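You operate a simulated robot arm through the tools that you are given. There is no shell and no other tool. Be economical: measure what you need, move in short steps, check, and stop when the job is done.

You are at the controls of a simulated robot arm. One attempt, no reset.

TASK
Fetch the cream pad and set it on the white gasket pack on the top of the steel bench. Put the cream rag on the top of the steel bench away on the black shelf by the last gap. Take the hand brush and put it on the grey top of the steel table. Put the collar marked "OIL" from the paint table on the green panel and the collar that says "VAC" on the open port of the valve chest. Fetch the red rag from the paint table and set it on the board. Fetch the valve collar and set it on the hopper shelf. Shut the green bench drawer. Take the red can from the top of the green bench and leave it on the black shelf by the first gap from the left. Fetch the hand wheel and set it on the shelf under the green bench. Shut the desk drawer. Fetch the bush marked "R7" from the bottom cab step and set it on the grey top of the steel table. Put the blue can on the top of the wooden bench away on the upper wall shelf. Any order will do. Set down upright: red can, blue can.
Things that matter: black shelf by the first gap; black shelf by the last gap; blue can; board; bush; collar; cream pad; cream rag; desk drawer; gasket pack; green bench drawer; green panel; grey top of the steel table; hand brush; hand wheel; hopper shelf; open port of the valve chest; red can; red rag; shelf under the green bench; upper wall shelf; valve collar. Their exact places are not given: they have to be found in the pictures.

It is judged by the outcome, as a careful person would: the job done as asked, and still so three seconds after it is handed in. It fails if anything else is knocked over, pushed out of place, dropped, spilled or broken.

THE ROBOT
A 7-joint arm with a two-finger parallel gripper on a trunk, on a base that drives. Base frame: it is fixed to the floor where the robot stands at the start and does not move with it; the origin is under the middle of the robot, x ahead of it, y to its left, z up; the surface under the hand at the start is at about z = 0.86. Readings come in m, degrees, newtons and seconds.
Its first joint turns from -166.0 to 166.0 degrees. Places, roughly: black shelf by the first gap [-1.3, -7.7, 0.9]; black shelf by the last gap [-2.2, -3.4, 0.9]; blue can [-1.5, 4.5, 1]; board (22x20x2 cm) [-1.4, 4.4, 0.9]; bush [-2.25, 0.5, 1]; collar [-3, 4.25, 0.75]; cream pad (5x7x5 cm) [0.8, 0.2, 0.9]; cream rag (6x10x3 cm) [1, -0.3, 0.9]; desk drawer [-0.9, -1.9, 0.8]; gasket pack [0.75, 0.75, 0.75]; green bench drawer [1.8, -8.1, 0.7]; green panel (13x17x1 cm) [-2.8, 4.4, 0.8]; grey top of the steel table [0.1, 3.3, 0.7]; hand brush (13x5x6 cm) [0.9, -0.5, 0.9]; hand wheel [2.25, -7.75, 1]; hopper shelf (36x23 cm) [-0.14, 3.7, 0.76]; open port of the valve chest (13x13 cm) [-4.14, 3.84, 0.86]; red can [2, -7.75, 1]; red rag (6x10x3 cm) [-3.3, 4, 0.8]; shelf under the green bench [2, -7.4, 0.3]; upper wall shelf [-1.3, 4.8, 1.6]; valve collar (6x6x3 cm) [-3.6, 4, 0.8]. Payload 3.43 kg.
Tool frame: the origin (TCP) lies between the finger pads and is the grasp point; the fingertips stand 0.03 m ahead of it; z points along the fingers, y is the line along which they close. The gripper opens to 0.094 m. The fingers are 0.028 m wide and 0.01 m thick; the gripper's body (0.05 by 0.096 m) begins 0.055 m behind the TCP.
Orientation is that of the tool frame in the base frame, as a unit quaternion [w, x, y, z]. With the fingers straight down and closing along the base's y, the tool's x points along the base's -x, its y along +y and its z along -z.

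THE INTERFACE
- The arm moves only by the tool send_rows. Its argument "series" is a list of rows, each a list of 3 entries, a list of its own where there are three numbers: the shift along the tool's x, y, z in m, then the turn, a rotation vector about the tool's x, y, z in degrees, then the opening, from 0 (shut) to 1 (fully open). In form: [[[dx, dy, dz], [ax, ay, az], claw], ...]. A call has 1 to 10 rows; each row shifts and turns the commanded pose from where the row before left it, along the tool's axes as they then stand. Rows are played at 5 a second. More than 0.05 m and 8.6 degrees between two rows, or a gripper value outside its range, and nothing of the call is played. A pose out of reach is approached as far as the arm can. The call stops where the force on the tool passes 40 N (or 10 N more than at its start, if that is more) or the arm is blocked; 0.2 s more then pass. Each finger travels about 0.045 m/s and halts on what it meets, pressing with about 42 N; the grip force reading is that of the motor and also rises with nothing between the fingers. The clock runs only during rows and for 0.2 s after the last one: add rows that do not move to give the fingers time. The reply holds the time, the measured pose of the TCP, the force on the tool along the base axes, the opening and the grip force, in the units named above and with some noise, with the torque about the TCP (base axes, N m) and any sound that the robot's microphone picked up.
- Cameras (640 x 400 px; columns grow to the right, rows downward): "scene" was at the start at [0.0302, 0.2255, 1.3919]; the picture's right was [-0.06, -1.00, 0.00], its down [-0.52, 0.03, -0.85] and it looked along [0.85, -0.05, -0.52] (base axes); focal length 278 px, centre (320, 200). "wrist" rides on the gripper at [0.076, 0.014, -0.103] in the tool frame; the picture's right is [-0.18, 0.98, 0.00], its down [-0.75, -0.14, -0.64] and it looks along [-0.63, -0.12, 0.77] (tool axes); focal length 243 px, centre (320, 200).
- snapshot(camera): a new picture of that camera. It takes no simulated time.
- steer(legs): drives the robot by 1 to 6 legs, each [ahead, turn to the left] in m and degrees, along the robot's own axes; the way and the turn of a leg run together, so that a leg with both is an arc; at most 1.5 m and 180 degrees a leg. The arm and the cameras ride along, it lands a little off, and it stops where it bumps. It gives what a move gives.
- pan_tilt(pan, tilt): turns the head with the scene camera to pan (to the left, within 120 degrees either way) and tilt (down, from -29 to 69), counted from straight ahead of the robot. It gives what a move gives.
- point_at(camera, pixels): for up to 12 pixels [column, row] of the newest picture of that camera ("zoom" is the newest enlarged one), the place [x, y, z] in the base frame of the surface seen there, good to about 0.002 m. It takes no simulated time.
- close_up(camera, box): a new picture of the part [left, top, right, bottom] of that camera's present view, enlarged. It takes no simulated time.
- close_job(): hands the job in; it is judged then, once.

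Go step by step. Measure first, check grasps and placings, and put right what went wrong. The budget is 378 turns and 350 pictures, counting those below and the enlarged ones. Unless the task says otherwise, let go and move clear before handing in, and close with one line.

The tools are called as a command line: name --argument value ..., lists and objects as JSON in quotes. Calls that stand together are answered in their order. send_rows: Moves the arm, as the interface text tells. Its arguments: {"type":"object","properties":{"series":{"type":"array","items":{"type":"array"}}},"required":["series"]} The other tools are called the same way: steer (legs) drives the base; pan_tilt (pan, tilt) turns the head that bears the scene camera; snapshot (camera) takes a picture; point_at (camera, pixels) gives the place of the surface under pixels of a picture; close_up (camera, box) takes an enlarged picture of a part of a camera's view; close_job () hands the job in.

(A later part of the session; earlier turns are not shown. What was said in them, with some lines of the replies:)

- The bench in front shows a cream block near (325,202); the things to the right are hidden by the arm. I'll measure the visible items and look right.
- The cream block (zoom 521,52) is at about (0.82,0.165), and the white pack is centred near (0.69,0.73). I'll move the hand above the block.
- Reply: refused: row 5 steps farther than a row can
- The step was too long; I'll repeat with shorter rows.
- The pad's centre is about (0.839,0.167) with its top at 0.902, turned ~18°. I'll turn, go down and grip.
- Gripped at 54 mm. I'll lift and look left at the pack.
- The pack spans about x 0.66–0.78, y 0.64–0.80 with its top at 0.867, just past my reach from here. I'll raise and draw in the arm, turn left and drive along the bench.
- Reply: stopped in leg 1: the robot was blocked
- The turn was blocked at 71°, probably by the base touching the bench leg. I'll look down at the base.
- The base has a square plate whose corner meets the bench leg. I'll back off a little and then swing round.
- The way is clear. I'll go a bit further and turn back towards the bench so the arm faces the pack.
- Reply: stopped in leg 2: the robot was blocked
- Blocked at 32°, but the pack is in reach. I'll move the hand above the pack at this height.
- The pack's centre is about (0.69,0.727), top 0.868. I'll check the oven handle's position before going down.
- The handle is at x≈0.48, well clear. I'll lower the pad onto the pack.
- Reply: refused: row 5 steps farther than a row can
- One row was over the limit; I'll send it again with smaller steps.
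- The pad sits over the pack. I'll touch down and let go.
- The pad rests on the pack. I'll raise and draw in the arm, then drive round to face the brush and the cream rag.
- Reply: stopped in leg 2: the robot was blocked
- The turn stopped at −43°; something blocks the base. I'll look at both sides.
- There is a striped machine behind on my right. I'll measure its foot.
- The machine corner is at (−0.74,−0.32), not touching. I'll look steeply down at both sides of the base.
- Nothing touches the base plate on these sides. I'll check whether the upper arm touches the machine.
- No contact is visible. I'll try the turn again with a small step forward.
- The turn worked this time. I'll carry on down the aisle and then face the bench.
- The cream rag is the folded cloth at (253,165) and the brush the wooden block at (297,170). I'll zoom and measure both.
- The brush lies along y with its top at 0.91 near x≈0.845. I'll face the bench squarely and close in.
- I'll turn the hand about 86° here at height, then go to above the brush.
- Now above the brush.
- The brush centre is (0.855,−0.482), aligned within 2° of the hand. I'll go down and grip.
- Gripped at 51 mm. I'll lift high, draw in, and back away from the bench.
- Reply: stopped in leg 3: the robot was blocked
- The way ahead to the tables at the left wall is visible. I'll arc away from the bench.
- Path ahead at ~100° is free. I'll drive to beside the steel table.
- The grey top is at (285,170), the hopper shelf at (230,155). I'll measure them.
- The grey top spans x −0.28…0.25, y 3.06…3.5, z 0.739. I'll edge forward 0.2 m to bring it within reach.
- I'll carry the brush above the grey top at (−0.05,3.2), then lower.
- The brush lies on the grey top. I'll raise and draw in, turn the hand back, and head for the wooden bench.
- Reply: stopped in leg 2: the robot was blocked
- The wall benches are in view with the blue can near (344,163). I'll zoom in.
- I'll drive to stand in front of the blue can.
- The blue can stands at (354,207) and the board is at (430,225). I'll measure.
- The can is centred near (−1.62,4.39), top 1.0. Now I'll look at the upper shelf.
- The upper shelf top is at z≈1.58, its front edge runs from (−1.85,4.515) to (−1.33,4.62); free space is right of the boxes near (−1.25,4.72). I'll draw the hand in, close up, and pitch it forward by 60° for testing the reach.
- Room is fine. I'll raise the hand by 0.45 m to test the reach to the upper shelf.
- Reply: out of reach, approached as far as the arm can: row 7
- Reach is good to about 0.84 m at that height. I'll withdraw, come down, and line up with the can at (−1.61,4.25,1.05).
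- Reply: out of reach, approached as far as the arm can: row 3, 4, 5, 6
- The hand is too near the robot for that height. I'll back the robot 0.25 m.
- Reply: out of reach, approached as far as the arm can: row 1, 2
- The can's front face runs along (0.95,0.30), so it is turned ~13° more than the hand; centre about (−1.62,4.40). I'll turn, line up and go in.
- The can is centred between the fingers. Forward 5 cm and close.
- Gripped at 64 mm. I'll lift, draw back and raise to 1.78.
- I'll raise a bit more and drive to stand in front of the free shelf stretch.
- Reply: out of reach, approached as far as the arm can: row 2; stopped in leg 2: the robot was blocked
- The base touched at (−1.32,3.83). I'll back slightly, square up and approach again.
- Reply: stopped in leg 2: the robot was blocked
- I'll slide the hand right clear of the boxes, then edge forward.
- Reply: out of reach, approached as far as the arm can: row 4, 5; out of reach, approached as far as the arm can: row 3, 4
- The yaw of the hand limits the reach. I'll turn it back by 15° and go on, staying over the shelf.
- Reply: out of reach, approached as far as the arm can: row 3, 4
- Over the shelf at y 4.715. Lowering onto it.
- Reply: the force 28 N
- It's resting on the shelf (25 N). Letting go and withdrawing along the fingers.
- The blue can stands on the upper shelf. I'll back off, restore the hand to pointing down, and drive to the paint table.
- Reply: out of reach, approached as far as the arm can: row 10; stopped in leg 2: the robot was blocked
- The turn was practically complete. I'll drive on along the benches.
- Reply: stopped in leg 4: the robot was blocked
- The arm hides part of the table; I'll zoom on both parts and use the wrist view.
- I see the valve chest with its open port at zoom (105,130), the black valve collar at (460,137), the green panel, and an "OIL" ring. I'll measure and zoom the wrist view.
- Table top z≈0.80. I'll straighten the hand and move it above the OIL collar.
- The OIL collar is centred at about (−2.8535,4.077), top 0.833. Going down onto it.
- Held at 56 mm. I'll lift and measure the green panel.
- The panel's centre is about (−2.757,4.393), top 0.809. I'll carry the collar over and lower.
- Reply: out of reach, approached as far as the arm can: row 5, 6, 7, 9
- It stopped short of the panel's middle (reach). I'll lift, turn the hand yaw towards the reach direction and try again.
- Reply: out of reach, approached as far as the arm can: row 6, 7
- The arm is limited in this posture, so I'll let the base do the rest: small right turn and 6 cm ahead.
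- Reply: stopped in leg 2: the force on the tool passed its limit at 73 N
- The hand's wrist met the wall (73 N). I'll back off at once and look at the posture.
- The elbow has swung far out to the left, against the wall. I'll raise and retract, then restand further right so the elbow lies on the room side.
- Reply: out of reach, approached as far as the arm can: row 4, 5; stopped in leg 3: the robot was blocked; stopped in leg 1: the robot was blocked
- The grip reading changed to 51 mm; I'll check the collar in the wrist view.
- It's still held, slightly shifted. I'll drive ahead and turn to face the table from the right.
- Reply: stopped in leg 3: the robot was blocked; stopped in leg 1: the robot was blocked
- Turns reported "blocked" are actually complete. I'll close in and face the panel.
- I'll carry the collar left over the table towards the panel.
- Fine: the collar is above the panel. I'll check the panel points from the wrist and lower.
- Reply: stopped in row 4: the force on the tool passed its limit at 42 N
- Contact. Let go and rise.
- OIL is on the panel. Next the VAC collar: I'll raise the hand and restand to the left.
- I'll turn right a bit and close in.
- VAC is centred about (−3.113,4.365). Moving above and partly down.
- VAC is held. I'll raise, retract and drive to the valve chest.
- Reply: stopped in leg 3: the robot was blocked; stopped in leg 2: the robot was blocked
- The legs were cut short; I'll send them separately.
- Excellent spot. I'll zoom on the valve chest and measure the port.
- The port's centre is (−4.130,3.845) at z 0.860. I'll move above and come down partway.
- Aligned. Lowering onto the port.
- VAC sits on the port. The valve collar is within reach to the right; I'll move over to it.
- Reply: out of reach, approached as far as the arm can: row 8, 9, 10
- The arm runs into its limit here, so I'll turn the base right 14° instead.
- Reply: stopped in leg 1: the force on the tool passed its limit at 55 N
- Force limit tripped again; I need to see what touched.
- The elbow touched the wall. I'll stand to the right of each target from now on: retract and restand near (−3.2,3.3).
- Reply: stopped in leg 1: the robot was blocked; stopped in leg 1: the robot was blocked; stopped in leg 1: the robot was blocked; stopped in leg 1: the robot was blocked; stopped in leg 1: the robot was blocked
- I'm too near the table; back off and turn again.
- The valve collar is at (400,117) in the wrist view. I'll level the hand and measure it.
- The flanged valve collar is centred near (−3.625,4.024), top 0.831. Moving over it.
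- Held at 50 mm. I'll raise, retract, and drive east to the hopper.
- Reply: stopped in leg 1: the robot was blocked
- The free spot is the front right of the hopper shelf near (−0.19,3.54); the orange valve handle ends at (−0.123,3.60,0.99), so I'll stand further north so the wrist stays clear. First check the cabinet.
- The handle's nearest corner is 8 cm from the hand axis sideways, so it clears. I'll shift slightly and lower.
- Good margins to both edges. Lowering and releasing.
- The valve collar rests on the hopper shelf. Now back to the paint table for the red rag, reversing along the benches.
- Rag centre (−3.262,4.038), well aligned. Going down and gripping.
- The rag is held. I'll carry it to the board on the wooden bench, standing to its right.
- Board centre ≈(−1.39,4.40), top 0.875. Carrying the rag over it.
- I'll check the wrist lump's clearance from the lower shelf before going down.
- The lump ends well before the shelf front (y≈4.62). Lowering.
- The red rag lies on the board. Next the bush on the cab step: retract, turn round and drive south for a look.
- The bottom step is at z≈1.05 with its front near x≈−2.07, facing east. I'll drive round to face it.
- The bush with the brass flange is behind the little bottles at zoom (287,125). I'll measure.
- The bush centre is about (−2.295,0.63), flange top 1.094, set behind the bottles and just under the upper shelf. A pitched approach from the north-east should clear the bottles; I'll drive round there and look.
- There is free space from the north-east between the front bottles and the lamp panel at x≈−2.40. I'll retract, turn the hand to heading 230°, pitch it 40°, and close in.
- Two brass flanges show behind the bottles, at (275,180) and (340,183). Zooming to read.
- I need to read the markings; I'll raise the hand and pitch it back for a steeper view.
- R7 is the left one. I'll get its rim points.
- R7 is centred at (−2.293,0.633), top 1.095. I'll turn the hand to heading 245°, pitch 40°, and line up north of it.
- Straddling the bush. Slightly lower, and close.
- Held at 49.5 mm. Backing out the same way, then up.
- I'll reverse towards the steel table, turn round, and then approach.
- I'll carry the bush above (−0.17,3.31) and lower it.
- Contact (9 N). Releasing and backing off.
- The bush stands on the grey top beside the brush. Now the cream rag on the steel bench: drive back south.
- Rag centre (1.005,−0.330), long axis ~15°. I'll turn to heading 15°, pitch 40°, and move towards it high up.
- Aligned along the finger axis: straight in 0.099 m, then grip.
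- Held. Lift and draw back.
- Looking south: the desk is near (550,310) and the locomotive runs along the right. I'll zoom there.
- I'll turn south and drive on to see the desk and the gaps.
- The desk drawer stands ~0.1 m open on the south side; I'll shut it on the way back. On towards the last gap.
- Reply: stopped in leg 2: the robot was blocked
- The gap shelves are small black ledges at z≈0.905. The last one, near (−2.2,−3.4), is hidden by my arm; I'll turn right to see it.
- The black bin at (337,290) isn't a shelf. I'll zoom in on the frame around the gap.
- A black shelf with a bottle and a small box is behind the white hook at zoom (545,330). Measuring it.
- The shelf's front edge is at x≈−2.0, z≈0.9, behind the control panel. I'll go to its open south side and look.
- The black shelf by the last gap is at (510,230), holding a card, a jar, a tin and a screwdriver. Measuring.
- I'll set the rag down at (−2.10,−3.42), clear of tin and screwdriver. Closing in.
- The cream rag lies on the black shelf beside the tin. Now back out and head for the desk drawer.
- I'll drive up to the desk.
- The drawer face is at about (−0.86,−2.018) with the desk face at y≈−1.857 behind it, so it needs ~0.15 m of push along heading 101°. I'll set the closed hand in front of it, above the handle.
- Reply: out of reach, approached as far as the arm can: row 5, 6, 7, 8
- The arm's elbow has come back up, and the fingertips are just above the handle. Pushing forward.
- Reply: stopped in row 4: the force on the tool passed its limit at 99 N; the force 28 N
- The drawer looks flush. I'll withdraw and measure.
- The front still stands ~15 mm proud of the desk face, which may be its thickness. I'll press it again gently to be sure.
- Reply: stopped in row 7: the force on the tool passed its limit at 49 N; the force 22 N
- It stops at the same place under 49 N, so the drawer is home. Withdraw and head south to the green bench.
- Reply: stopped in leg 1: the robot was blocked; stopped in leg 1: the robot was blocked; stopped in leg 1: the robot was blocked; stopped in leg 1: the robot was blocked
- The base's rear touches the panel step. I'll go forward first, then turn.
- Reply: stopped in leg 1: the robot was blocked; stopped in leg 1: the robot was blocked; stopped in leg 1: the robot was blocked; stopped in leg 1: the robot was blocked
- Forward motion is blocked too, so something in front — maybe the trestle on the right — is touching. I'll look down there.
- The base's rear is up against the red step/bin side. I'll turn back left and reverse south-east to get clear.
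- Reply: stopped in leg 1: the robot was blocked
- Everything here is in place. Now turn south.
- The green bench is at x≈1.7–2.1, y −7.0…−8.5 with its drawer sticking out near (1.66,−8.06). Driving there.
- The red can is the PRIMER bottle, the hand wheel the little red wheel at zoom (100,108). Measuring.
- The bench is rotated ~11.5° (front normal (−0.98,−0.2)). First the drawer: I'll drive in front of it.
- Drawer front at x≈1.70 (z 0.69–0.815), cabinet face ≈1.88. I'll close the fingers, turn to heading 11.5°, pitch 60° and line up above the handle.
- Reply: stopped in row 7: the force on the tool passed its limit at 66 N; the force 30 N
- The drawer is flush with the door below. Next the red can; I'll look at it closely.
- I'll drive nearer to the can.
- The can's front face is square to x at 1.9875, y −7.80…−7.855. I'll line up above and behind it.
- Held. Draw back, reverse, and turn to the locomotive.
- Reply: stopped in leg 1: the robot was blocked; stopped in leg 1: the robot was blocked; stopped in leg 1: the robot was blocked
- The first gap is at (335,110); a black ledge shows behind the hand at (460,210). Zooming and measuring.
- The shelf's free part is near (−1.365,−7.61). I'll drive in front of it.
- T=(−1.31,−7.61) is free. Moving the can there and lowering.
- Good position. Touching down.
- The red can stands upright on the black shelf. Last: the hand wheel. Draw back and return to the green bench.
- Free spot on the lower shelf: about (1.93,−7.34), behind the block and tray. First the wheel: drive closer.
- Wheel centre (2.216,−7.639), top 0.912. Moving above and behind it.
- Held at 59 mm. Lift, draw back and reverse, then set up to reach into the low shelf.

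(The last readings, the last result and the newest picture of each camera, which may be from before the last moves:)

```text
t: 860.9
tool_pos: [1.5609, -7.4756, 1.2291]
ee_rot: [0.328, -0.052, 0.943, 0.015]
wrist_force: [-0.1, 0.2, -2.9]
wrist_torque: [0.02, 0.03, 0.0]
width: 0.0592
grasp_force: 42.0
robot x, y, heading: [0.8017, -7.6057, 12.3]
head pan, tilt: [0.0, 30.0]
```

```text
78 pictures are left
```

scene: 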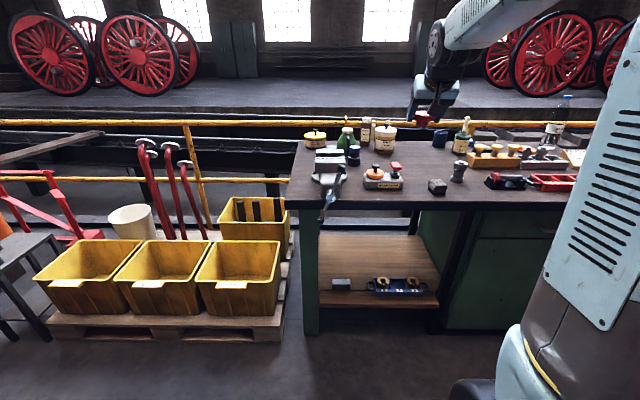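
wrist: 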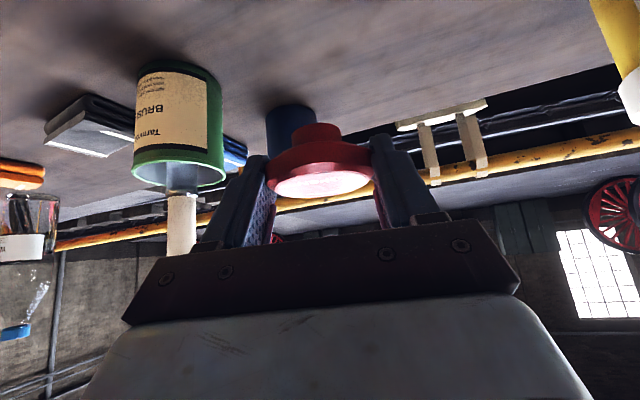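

I'll lower the hand in front of the bench.

send_rows --series '[[[0.0279, 0, 0.0353], [0, 0, 0], 0.2], [[0.0279, 0, 0.0353], [0, 0, 0], 0.2], [[0.0279, 0, 0.0353], [0, 0, 0], 0.2], [[0.0279, 0, 0.0353], [0, 0, 0], 0.2], [[0.0279, 0, 0.0353], [0, 0, 0], 0.2], [[0.0279, 0, 0.0353], [0, 0, 0], 0.2], [[0.0279, 0, 0.0353], [0, 0, 0], 0.2], [[0.0279, 0, 0.0353], [0, 0, 0], 0.2], [[0.0279, 0, 0.0353], [0, 0, 0], 0.2], [[0.0279, 0, 0.0353], [0, 0, 0], 0.2]]'

send_rows --series '[[[0.0279, 0, 0.0353], [0, 0, 0], 0.2], [[0.0279, 0, 0.0353], [0, 0, 0], 0.2], [[0.0279, 0, 0.0353], [0, 0, 0], 0.2], [[0.0279, 0, 0.0353], [0, 0, 0], 0.2], [[0.0279, 0, 0.0353], [0, 0, 0], 0.2], [[0.0279, 0, 0.0353], [0, 0, 0], 0.2], [[0.0279, 0, 0.0353], [0, 0, 0], 0.2], [[0.0279, 0, 0.0353], [0, 0, 0], 0.2], [[0, 0, 0], [0, 0, 0], 0.2]]'

snapshot --camera "scene"

snapshot --camera "wrist"

```text
t: 863.1
tool_pos: [1.5628, -7.4763, 0.7811]
ee_rot: [0.33, -0.051, 0.942, 0.016]
wrist_force: [-0.5, 0.7, -2.8]
wrist_torque: [0.0, 0.02, 0.01]
width: 0.0593
grasp_force: 41.9
robot x, y, heading: [0.7998, -7.5996, 12.5]
head pan, tilt: [0.0, 30.0]
```

```text
t: 865.1
tool_pos: [1.5639, -7.478, 0.4199]
ee_rot: [0.328, -0.05, 0.943, 0.015]
wrist_force: [0.3, 0.8, -3.3]
wrist_torque: [-0.02, 0.04, 0.01]
width: 0.0593
grasp_force: 41.4
robot x, y, heading: [0.8024, -7.6048, 12.4]
head pan, tilt: [0.0, 30.0]
```

```text
77 pictures are left
```

scene: 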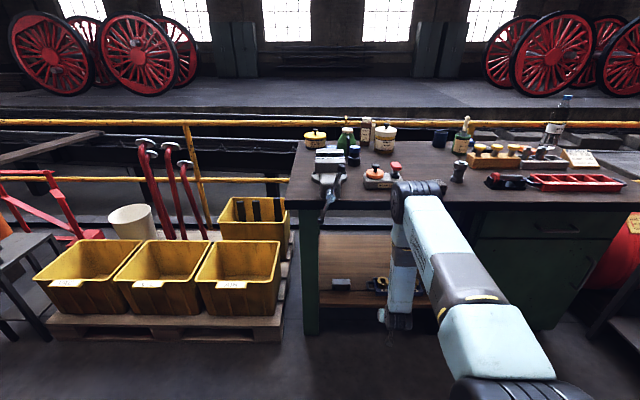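

```text
76 pictures are left
```

wrist: 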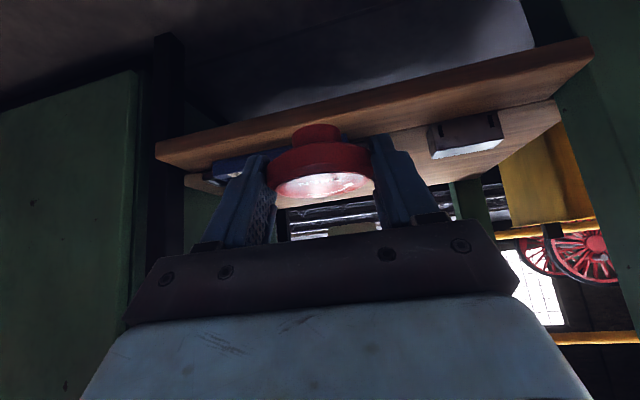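

The forearm hangs almost vertically here; I'll measure how far it is from the bench edge.

point_at --camera "scene" --pixels '[[405, 190], [440, 188], [395, 250], [410, 280], [395, 315], [330, 215], [375, 205], [420, 210]]'

close_up --camera "scene" --box '[290, 170, 490, 345]'

```text
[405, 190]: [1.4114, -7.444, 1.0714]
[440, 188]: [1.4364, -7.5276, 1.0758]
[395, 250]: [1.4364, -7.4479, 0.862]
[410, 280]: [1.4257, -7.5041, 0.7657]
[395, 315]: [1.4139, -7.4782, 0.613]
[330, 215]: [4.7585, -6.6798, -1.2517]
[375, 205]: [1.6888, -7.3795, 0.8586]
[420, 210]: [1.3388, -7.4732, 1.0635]
```

```text
2.29 times, centred on (390, 258) of scene
```

zoom: 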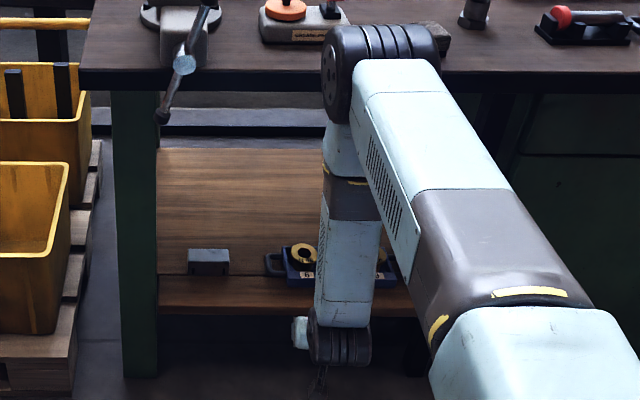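

The forearm would meet the bench edge if I drove in, so I'll stretch the arm instead, watching the clearance: first left 0.10, then forward in steps.

send_rows --series '[[[0, 0.0342, 0], [0, 0, 0], 0.2], [[0, 0.0342, 0], [0, 0, 0], 0.2], [[0, 0.0342, 0], [0, 0, 0], 0.2], [[-0.0353, 0, 0.0279], [0, 0, 0], 0.2], [[-0.0353, 0, 0.0279], [0, 0, 0], 0.2], [[-0.0353, 0, 0.0279], [0, 0, 0], 0.2], [[0, 0, 0], [0, 0, 0], 0.2]]'

snapshot --camera "scene"

snapshot --camera "wrist"

```text
t: 866.7
tool_pos: [1.6851, -7.3636, 0.4205]
ee_rot: [0.329, -0.05, 0.943, 0.014]
wrist_force: [-0.3, -0.3, -3.3]
wrist_torque: [0.01, 0.05, 0.01]
width: 0.0591
grasp_force: 42.1
robot x, y, heading: [0.7954, -7.6047, 12.5]
head pan, tilt: [0.0, 30.0]
```

```text
74 pictures are left
```

scene: 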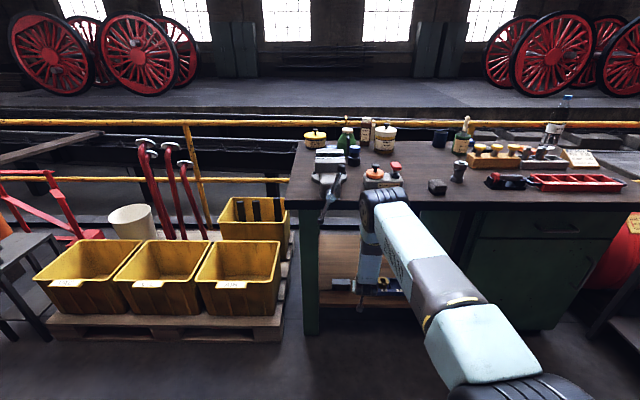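

```text
73 pictures are left
```

wrist: 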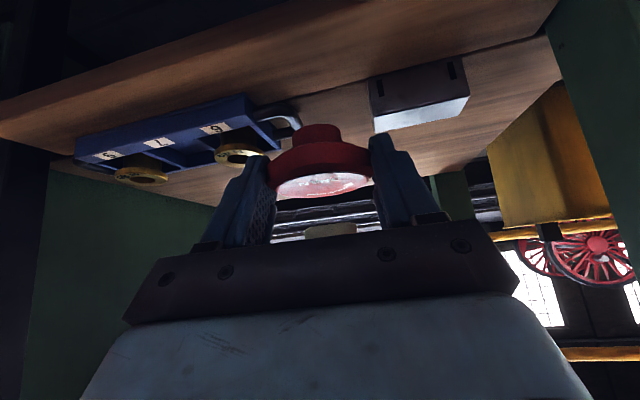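

point_at --camera "scene" --pixels '[[372, 195], [375, 215], [368, 235], [370, 265], [372, 285], [350, 206]]'

point_at --camera "wrist" --pixels '[[372, 82], [378, 125], [468, 100], [298, 120], [262, 110], [340, 85], [330, 110], [350, 60], [300, 55]]'

```text
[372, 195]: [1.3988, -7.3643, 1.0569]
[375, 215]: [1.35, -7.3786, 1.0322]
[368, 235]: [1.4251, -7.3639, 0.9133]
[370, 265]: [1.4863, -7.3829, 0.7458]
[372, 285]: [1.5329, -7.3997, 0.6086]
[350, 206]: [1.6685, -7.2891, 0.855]
```

```text
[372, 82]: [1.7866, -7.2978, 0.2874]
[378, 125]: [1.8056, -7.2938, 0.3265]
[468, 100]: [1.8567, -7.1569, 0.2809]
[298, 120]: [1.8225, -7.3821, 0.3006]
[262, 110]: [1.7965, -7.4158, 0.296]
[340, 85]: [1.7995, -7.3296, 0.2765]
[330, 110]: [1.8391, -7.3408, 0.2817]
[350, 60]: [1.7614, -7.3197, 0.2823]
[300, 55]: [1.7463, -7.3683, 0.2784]
```

send_rows --series '[[[-0.0353, 0, 0.0279], [0, 0, 0], 0.2], [[-0.0353, 0, 0.0279], [0, 0, 0], 0.2], [[0, 0, 0], [0, 0, 0], 0.2]]'

close_up --camera "scene" --box '[290, 160, 490, 335]'

point_at --camera "zoom" --pixels '[[185, 90], [175, 160], [180, 215], [190, 260], [165, 110], [150, 105], [160, 85]]'

```text
t: 867.5
tool_pos: [1.7755, -7.3538, 0.4192]
ee_rot: [0.328, -0.051, 0.943, 0.015]
wrist_force: [0.2, 0.4, -3.4]
wrist_torque: [0.03, 0.04, 0.01]
width: 0.0591
grasp_force: 42.0
robot x, y, heading: [0.7985, -7.6021, 12.3]
head pan, tilt: [0.0, 30.0]
```

```text
2.29 times, centred on (390, 248) of scene
```

zoom: 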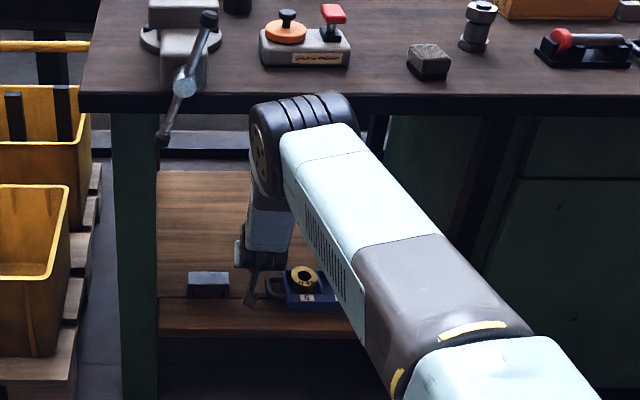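

```text
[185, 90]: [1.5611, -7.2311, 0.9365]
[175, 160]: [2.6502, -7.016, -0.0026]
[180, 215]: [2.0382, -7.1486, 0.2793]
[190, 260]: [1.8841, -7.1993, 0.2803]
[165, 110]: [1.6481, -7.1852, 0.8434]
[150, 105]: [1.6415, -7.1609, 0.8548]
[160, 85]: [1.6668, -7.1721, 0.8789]
```

point_at --camera "zoom" --pixels '[[262, 150], [300, 105], [330, 100], [270, 215], [265, 240], [250, 190]]'

```text
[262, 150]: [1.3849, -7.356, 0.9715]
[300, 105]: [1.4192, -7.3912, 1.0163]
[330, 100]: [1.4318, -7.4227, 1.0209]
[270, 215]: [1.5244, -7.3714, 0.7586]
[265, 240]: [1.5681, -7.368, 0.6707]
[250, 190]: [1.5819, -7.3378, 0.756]
```

send_rows --series '[[[-0.0353, 0.002, 0.0279], [0, 0, 0], 0.2], [[-0.0353, 0.002, 0.0279], [0, 0, 0], 0.2], [[-0.016, 0, 0.0126], [0, 0, 0], 0.2], [[0, 0, 0], [0, 0, 0], 0.2]]'

close_up --camera "scene" --box '[290, 160, 490, 335]'

point_at --camera "zoom" --pixels '[[262, 150], [270, 190], [265, 215], [250, 190], [245, 165], [270, 130]]'

snapshot --camera "wrist"

```text
t: 868.5
tool_pos: [1.8854, -7.3368, 0.4186]
ee_rot: [0.329, -0.052, 0.943, 0.016]
wrist_force: [-0.6, 0.2, -3.2]
wrist_torque: [-0.01, 0.08, -0.01]
width: 0.0591
grasp_force: 42.3
robot x, y, heading: [0.7972, -7.6, 12.3]
head pan, tilt: [0.0, 30.0]
```

```text
2.29 times, centred on (390, 248) of scene
```

zoom: 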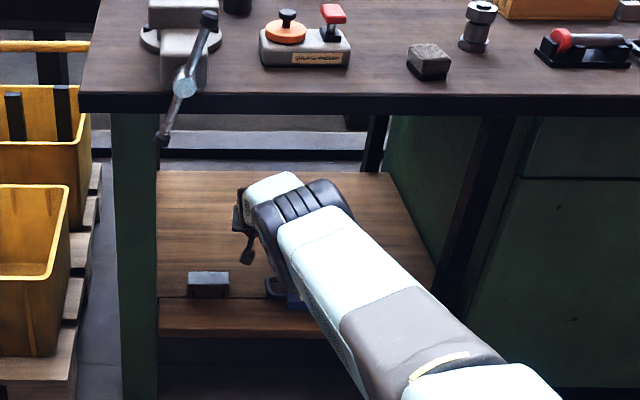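

```text
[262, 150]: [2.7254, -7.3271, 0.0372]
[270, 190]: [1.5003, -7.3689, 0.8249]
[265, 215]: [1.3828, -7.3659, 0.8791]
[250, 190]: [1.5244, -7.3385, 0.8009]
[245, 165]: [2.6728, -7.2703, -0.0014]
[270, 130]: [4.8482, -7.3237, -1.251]
```

```text
70 pictures are left
```

wrist: 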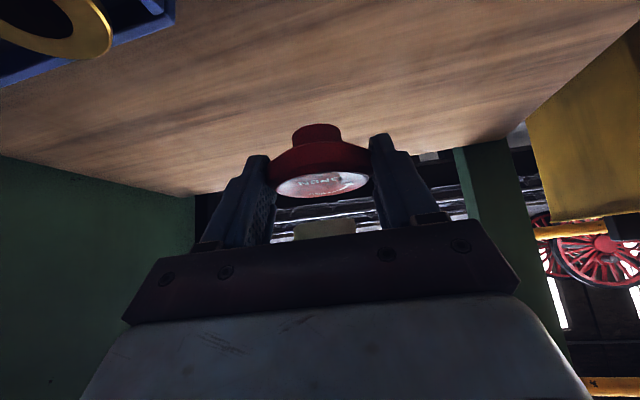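

Reaching well under the bench top. Lowering onto the shelf.

send_rows --series '[[[0.0248, 0, 0.0314], [0, 0, 0], 0.2], [[0.0248, 0, 0.0314], [0, 0, 0], 0.2], [[0.0062, 0, 0.0079], [0, 0, 0], 0.2], [[0, 0, 0], [0, 0, 0], 0.2]]'

snapshot --camera "wrist"

```text
t: 869.5
tool_pos: [1.8732, -7.3357, 0.3721]
ee_rot: [0.328, -0.05, 0.943, 0.014]
wrist_force: [-0.4, 0.7, -3.0]
wrist_torque: [-0.02, 0.06, 0.0]
width: 0.0591
grasp_force: 41.9
out of reach, approached as far as the arm can: row 1, 2, 3
robot x, y, heading: [0.7996, -7.6031, 12.4]
head pan, tilt: [0.0, 30.0]
```

```text
69 pictures are left
```

wrist: 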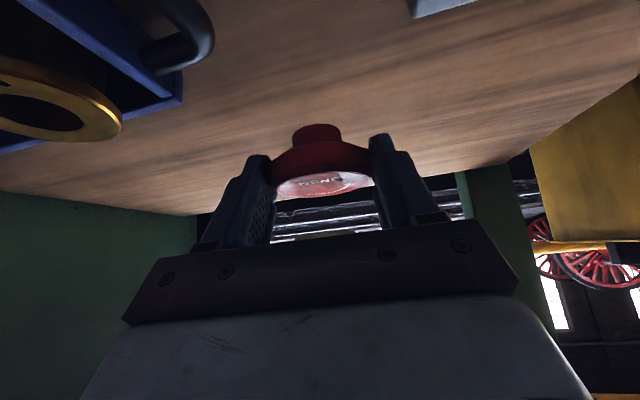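

At the end of the reach; I'll roll the base 9 cm forward and draw the arm back as I lower.

steer --legs '[[0.09, 0]]'

send_rows --series '[[[0.0275, 0, -0.0217], [0, 0, 0], 0.2], [[0.0275, 0, -0.0217], [0, 0, 0], 0.2], [[0.0186, 0, 0.0236], [0, 0, 0], 0.2], [[0.0062, 0, 0.0079], [0, 0, 0], 0.2], [[0, 0, 0], [0, 0, 0], 0.2]]'

snapshot --camera "wrist"

snapshot --camera "scene"

```text
t: 870.6
tool_pos: [1.9619, -7.3183, 0.3728]
ee_rot: [0.329, -0.049, 0.943, 0.014]
wrist_force: [-0.1, 0.5, -3.1]
wrist_torque: [0.03, 0.04, 0.0]
width: 0.0591
grasp_force: 42.1
robot x, y, heading: [0.8904, -7.5805, 12.5]
head pan, tilt: [0.0, 30.0]
```

```text
t: 871.8
tool_pos: [1.8924, -7.3251, 0.333]
ee_rot: [0.329, -0.05, 0.943, 0.015]
wrist_force: [-0.6, 0.9, -3.9]
wrist_torque: [-0.02, 0.04, 0.03]
width: 0.0594
grasp_force: 41.7
robot x, y, heading: [0.8855, -7.5851, 12.4]
head pan, tilt: [0.0, 30.0]
```

```text
68 pictures are left
```

wrist: 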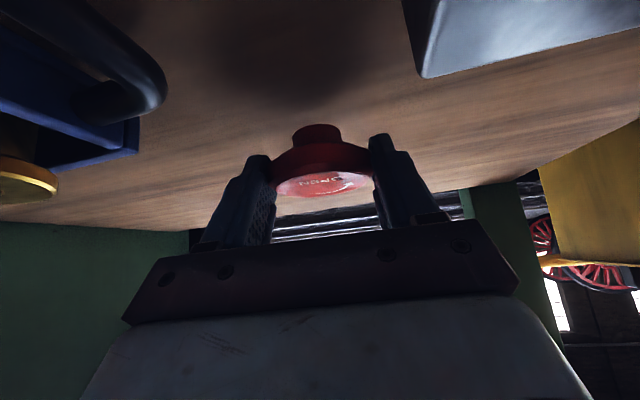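

```text
67 pictures are left
```

scene: 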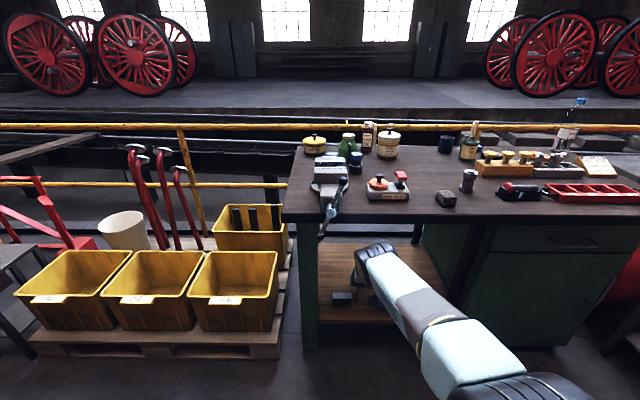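

I'll shift 1.7 cm right so the wrist camera clears the block, then set down.

send_rows --series '[[[0, -0.017, 0], [0, 0, 0], 0.2], [[0.0062, 0, 0.0079], [0, 0, 0], 0.2], [[0.0037, 0, 0.0047], [0, 0, 0], 0.2], [[0, 0, 0], [0, 0, 0], 0.2]]'

snapshot --camera "wrist"

```text
t: 872.8
tool_pos: [1.8952, -7.3423, 0.3159]
ee_rot: [0.33, -0.05, 0.942, 0.016]
wrist_force: [-0.1, 0.1, 0.2]
wrist_torque: [0.04, -0.02, 0.01]
width: 0.0592
grasp_force: 41.5
robot x, y, heading: [0.886, -7.5822, 12.3]
head pan, tilt: [0.0, 30.0]
```

```text
66 pictures are left
```

wrist: 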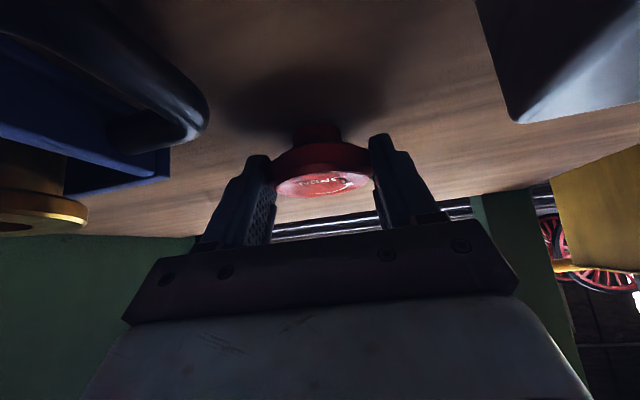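

Contact has begun. Letting go and backing out along the fingers.

send_rows --series '[[[0.0006, 0, 0.0008], [0, 0, 0], 0.2], [[0, 0, 0], [0, 0, 0], 0.7], [[0, 0, 0], [0, 0, 0], 0.82], [[0, 0, 0], [0, 0, 0], 0.82], [[-0.004, 0, -0.025], [0, 0, 0], 0.82], [[0, 0, -0.04], [0, 0, 0], 0.82], [[0, 0, -0.04], [0, 0, 0], 0.82], [[0, 0, 0], [0, 0, 0], 0.82]]'

snapshot --camera "wrist"

```text
t: 874.6
tool_pos: [1.83, -7.3471, 0.4009]
ee_rot: [0.329, -0.05, 0.943, 0.015]
wrist_force: [-1.0, -1.0, -0.2]
wrist_torque: [0.01, -0.03, 0.0]
width: 0.0769
grasp_force: 0.0
robot x, y, heading: [0.8853, -7.5814, 12.5]
head pan, tilt: [0.0, 30.0]
```

```text
65 pictures are left
```

wrist: 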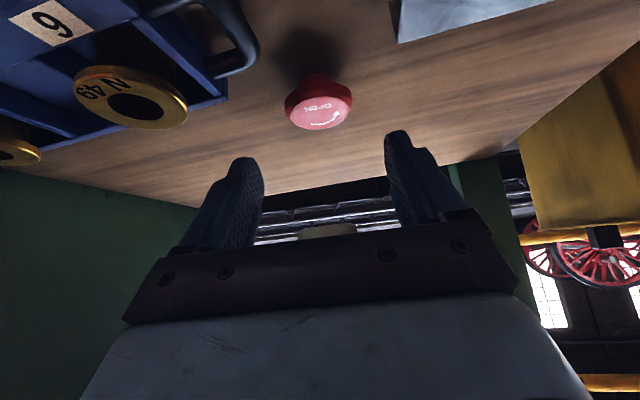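

The wheel is on the shelf. I'll reverse the base to bring the arm out, raise it, and check.

steer --legs '[[-0.6, 0]]'

send_rows --series '[[[-0.0279, 0, -0.0353], [0, 0, 0], 0.82], [[-0.0279, 0, -0.0353], [0, 0, 0], 0.82], [[-0.0279, 0, -0.0353], [0, 0, 0], 0.82], [[-0.0279, 0, -0.0353], [0, 0, 0], 0.82], [[-0.0279, 0, -0.0353], [0, 0, 0], 0.82], [[-0.0279, 0, -0.0353], [0, 0, 0], 0.82], [[-0.0279, 0, -0.0353], [0, 0, 0], 0.82], [[-0.0279, 0, -0.0353], [0, 0, 0], 0.82]]'

snapshot --camera "scene"

close_up --camera "scene" --box '[240, 120, 480, 320]'

```text
t: 878.0
tool_pos: [1.2528, -7.476, 0.4013]
ee_rot: [0.329, -0.048, 0.943, 0.014]
wrist_force: [0.0, -0.1, 0.1]
wrist_torque: [0.03, -0.01, 0.03]
width: 0.077
grasp_force: 0.0
robot x, y, heading: [0.3084, -7.7052, 12.1]
head pan, tilt: [0.0, 30.0]
```

```text
t: 879.8
tool_pos: [1.2511, -7.4757, 0.7605]
ee_rot: [0.328, -0.048, 0.943, 0.014]
wrist_force: [-0.1, -0.1, -0.7]
wrist_torque: [-0.01, -0.04, 0.02]
width: 0.0769
grasp_force: 0.1
robot x, y, heading: [0.3039, -7.708, 12.2]
head pan, tilt: [0.0, 30.0]
```

```text
64 pictures are left
```

scene: 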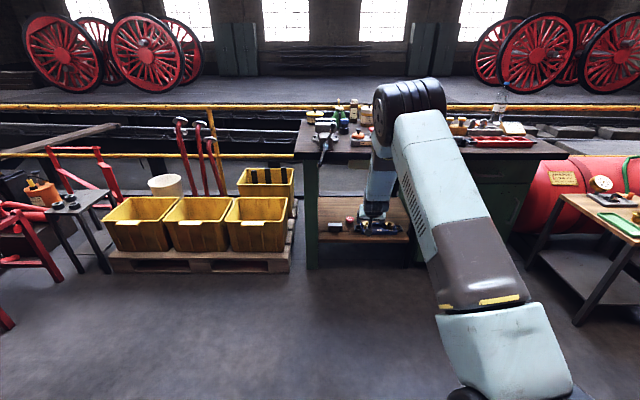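

```text
2.00 times, centred on (360, 220) of scene
```

zoom: 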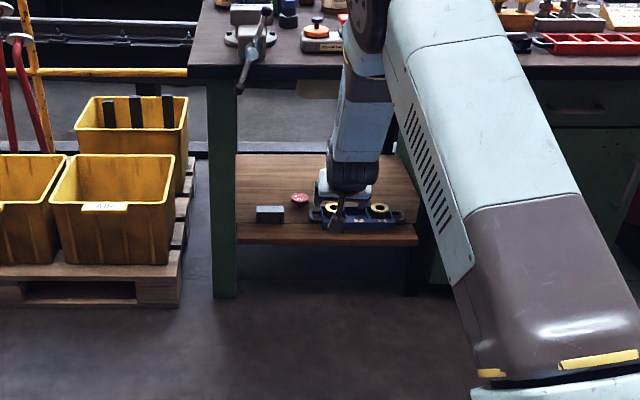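

The wheel shows on the lower shelf beside the grey block, and the hand is clear of everything. That was the last item, so I'm handing in the job.

close_job

```text
The job is handed in.
```

I did every item and handed the job in. The one point I'm less sure of is the desk drawer: its front stands about 15 mm proud of the desk, but it stopped at the same place on two pushes, so I took it as shut.
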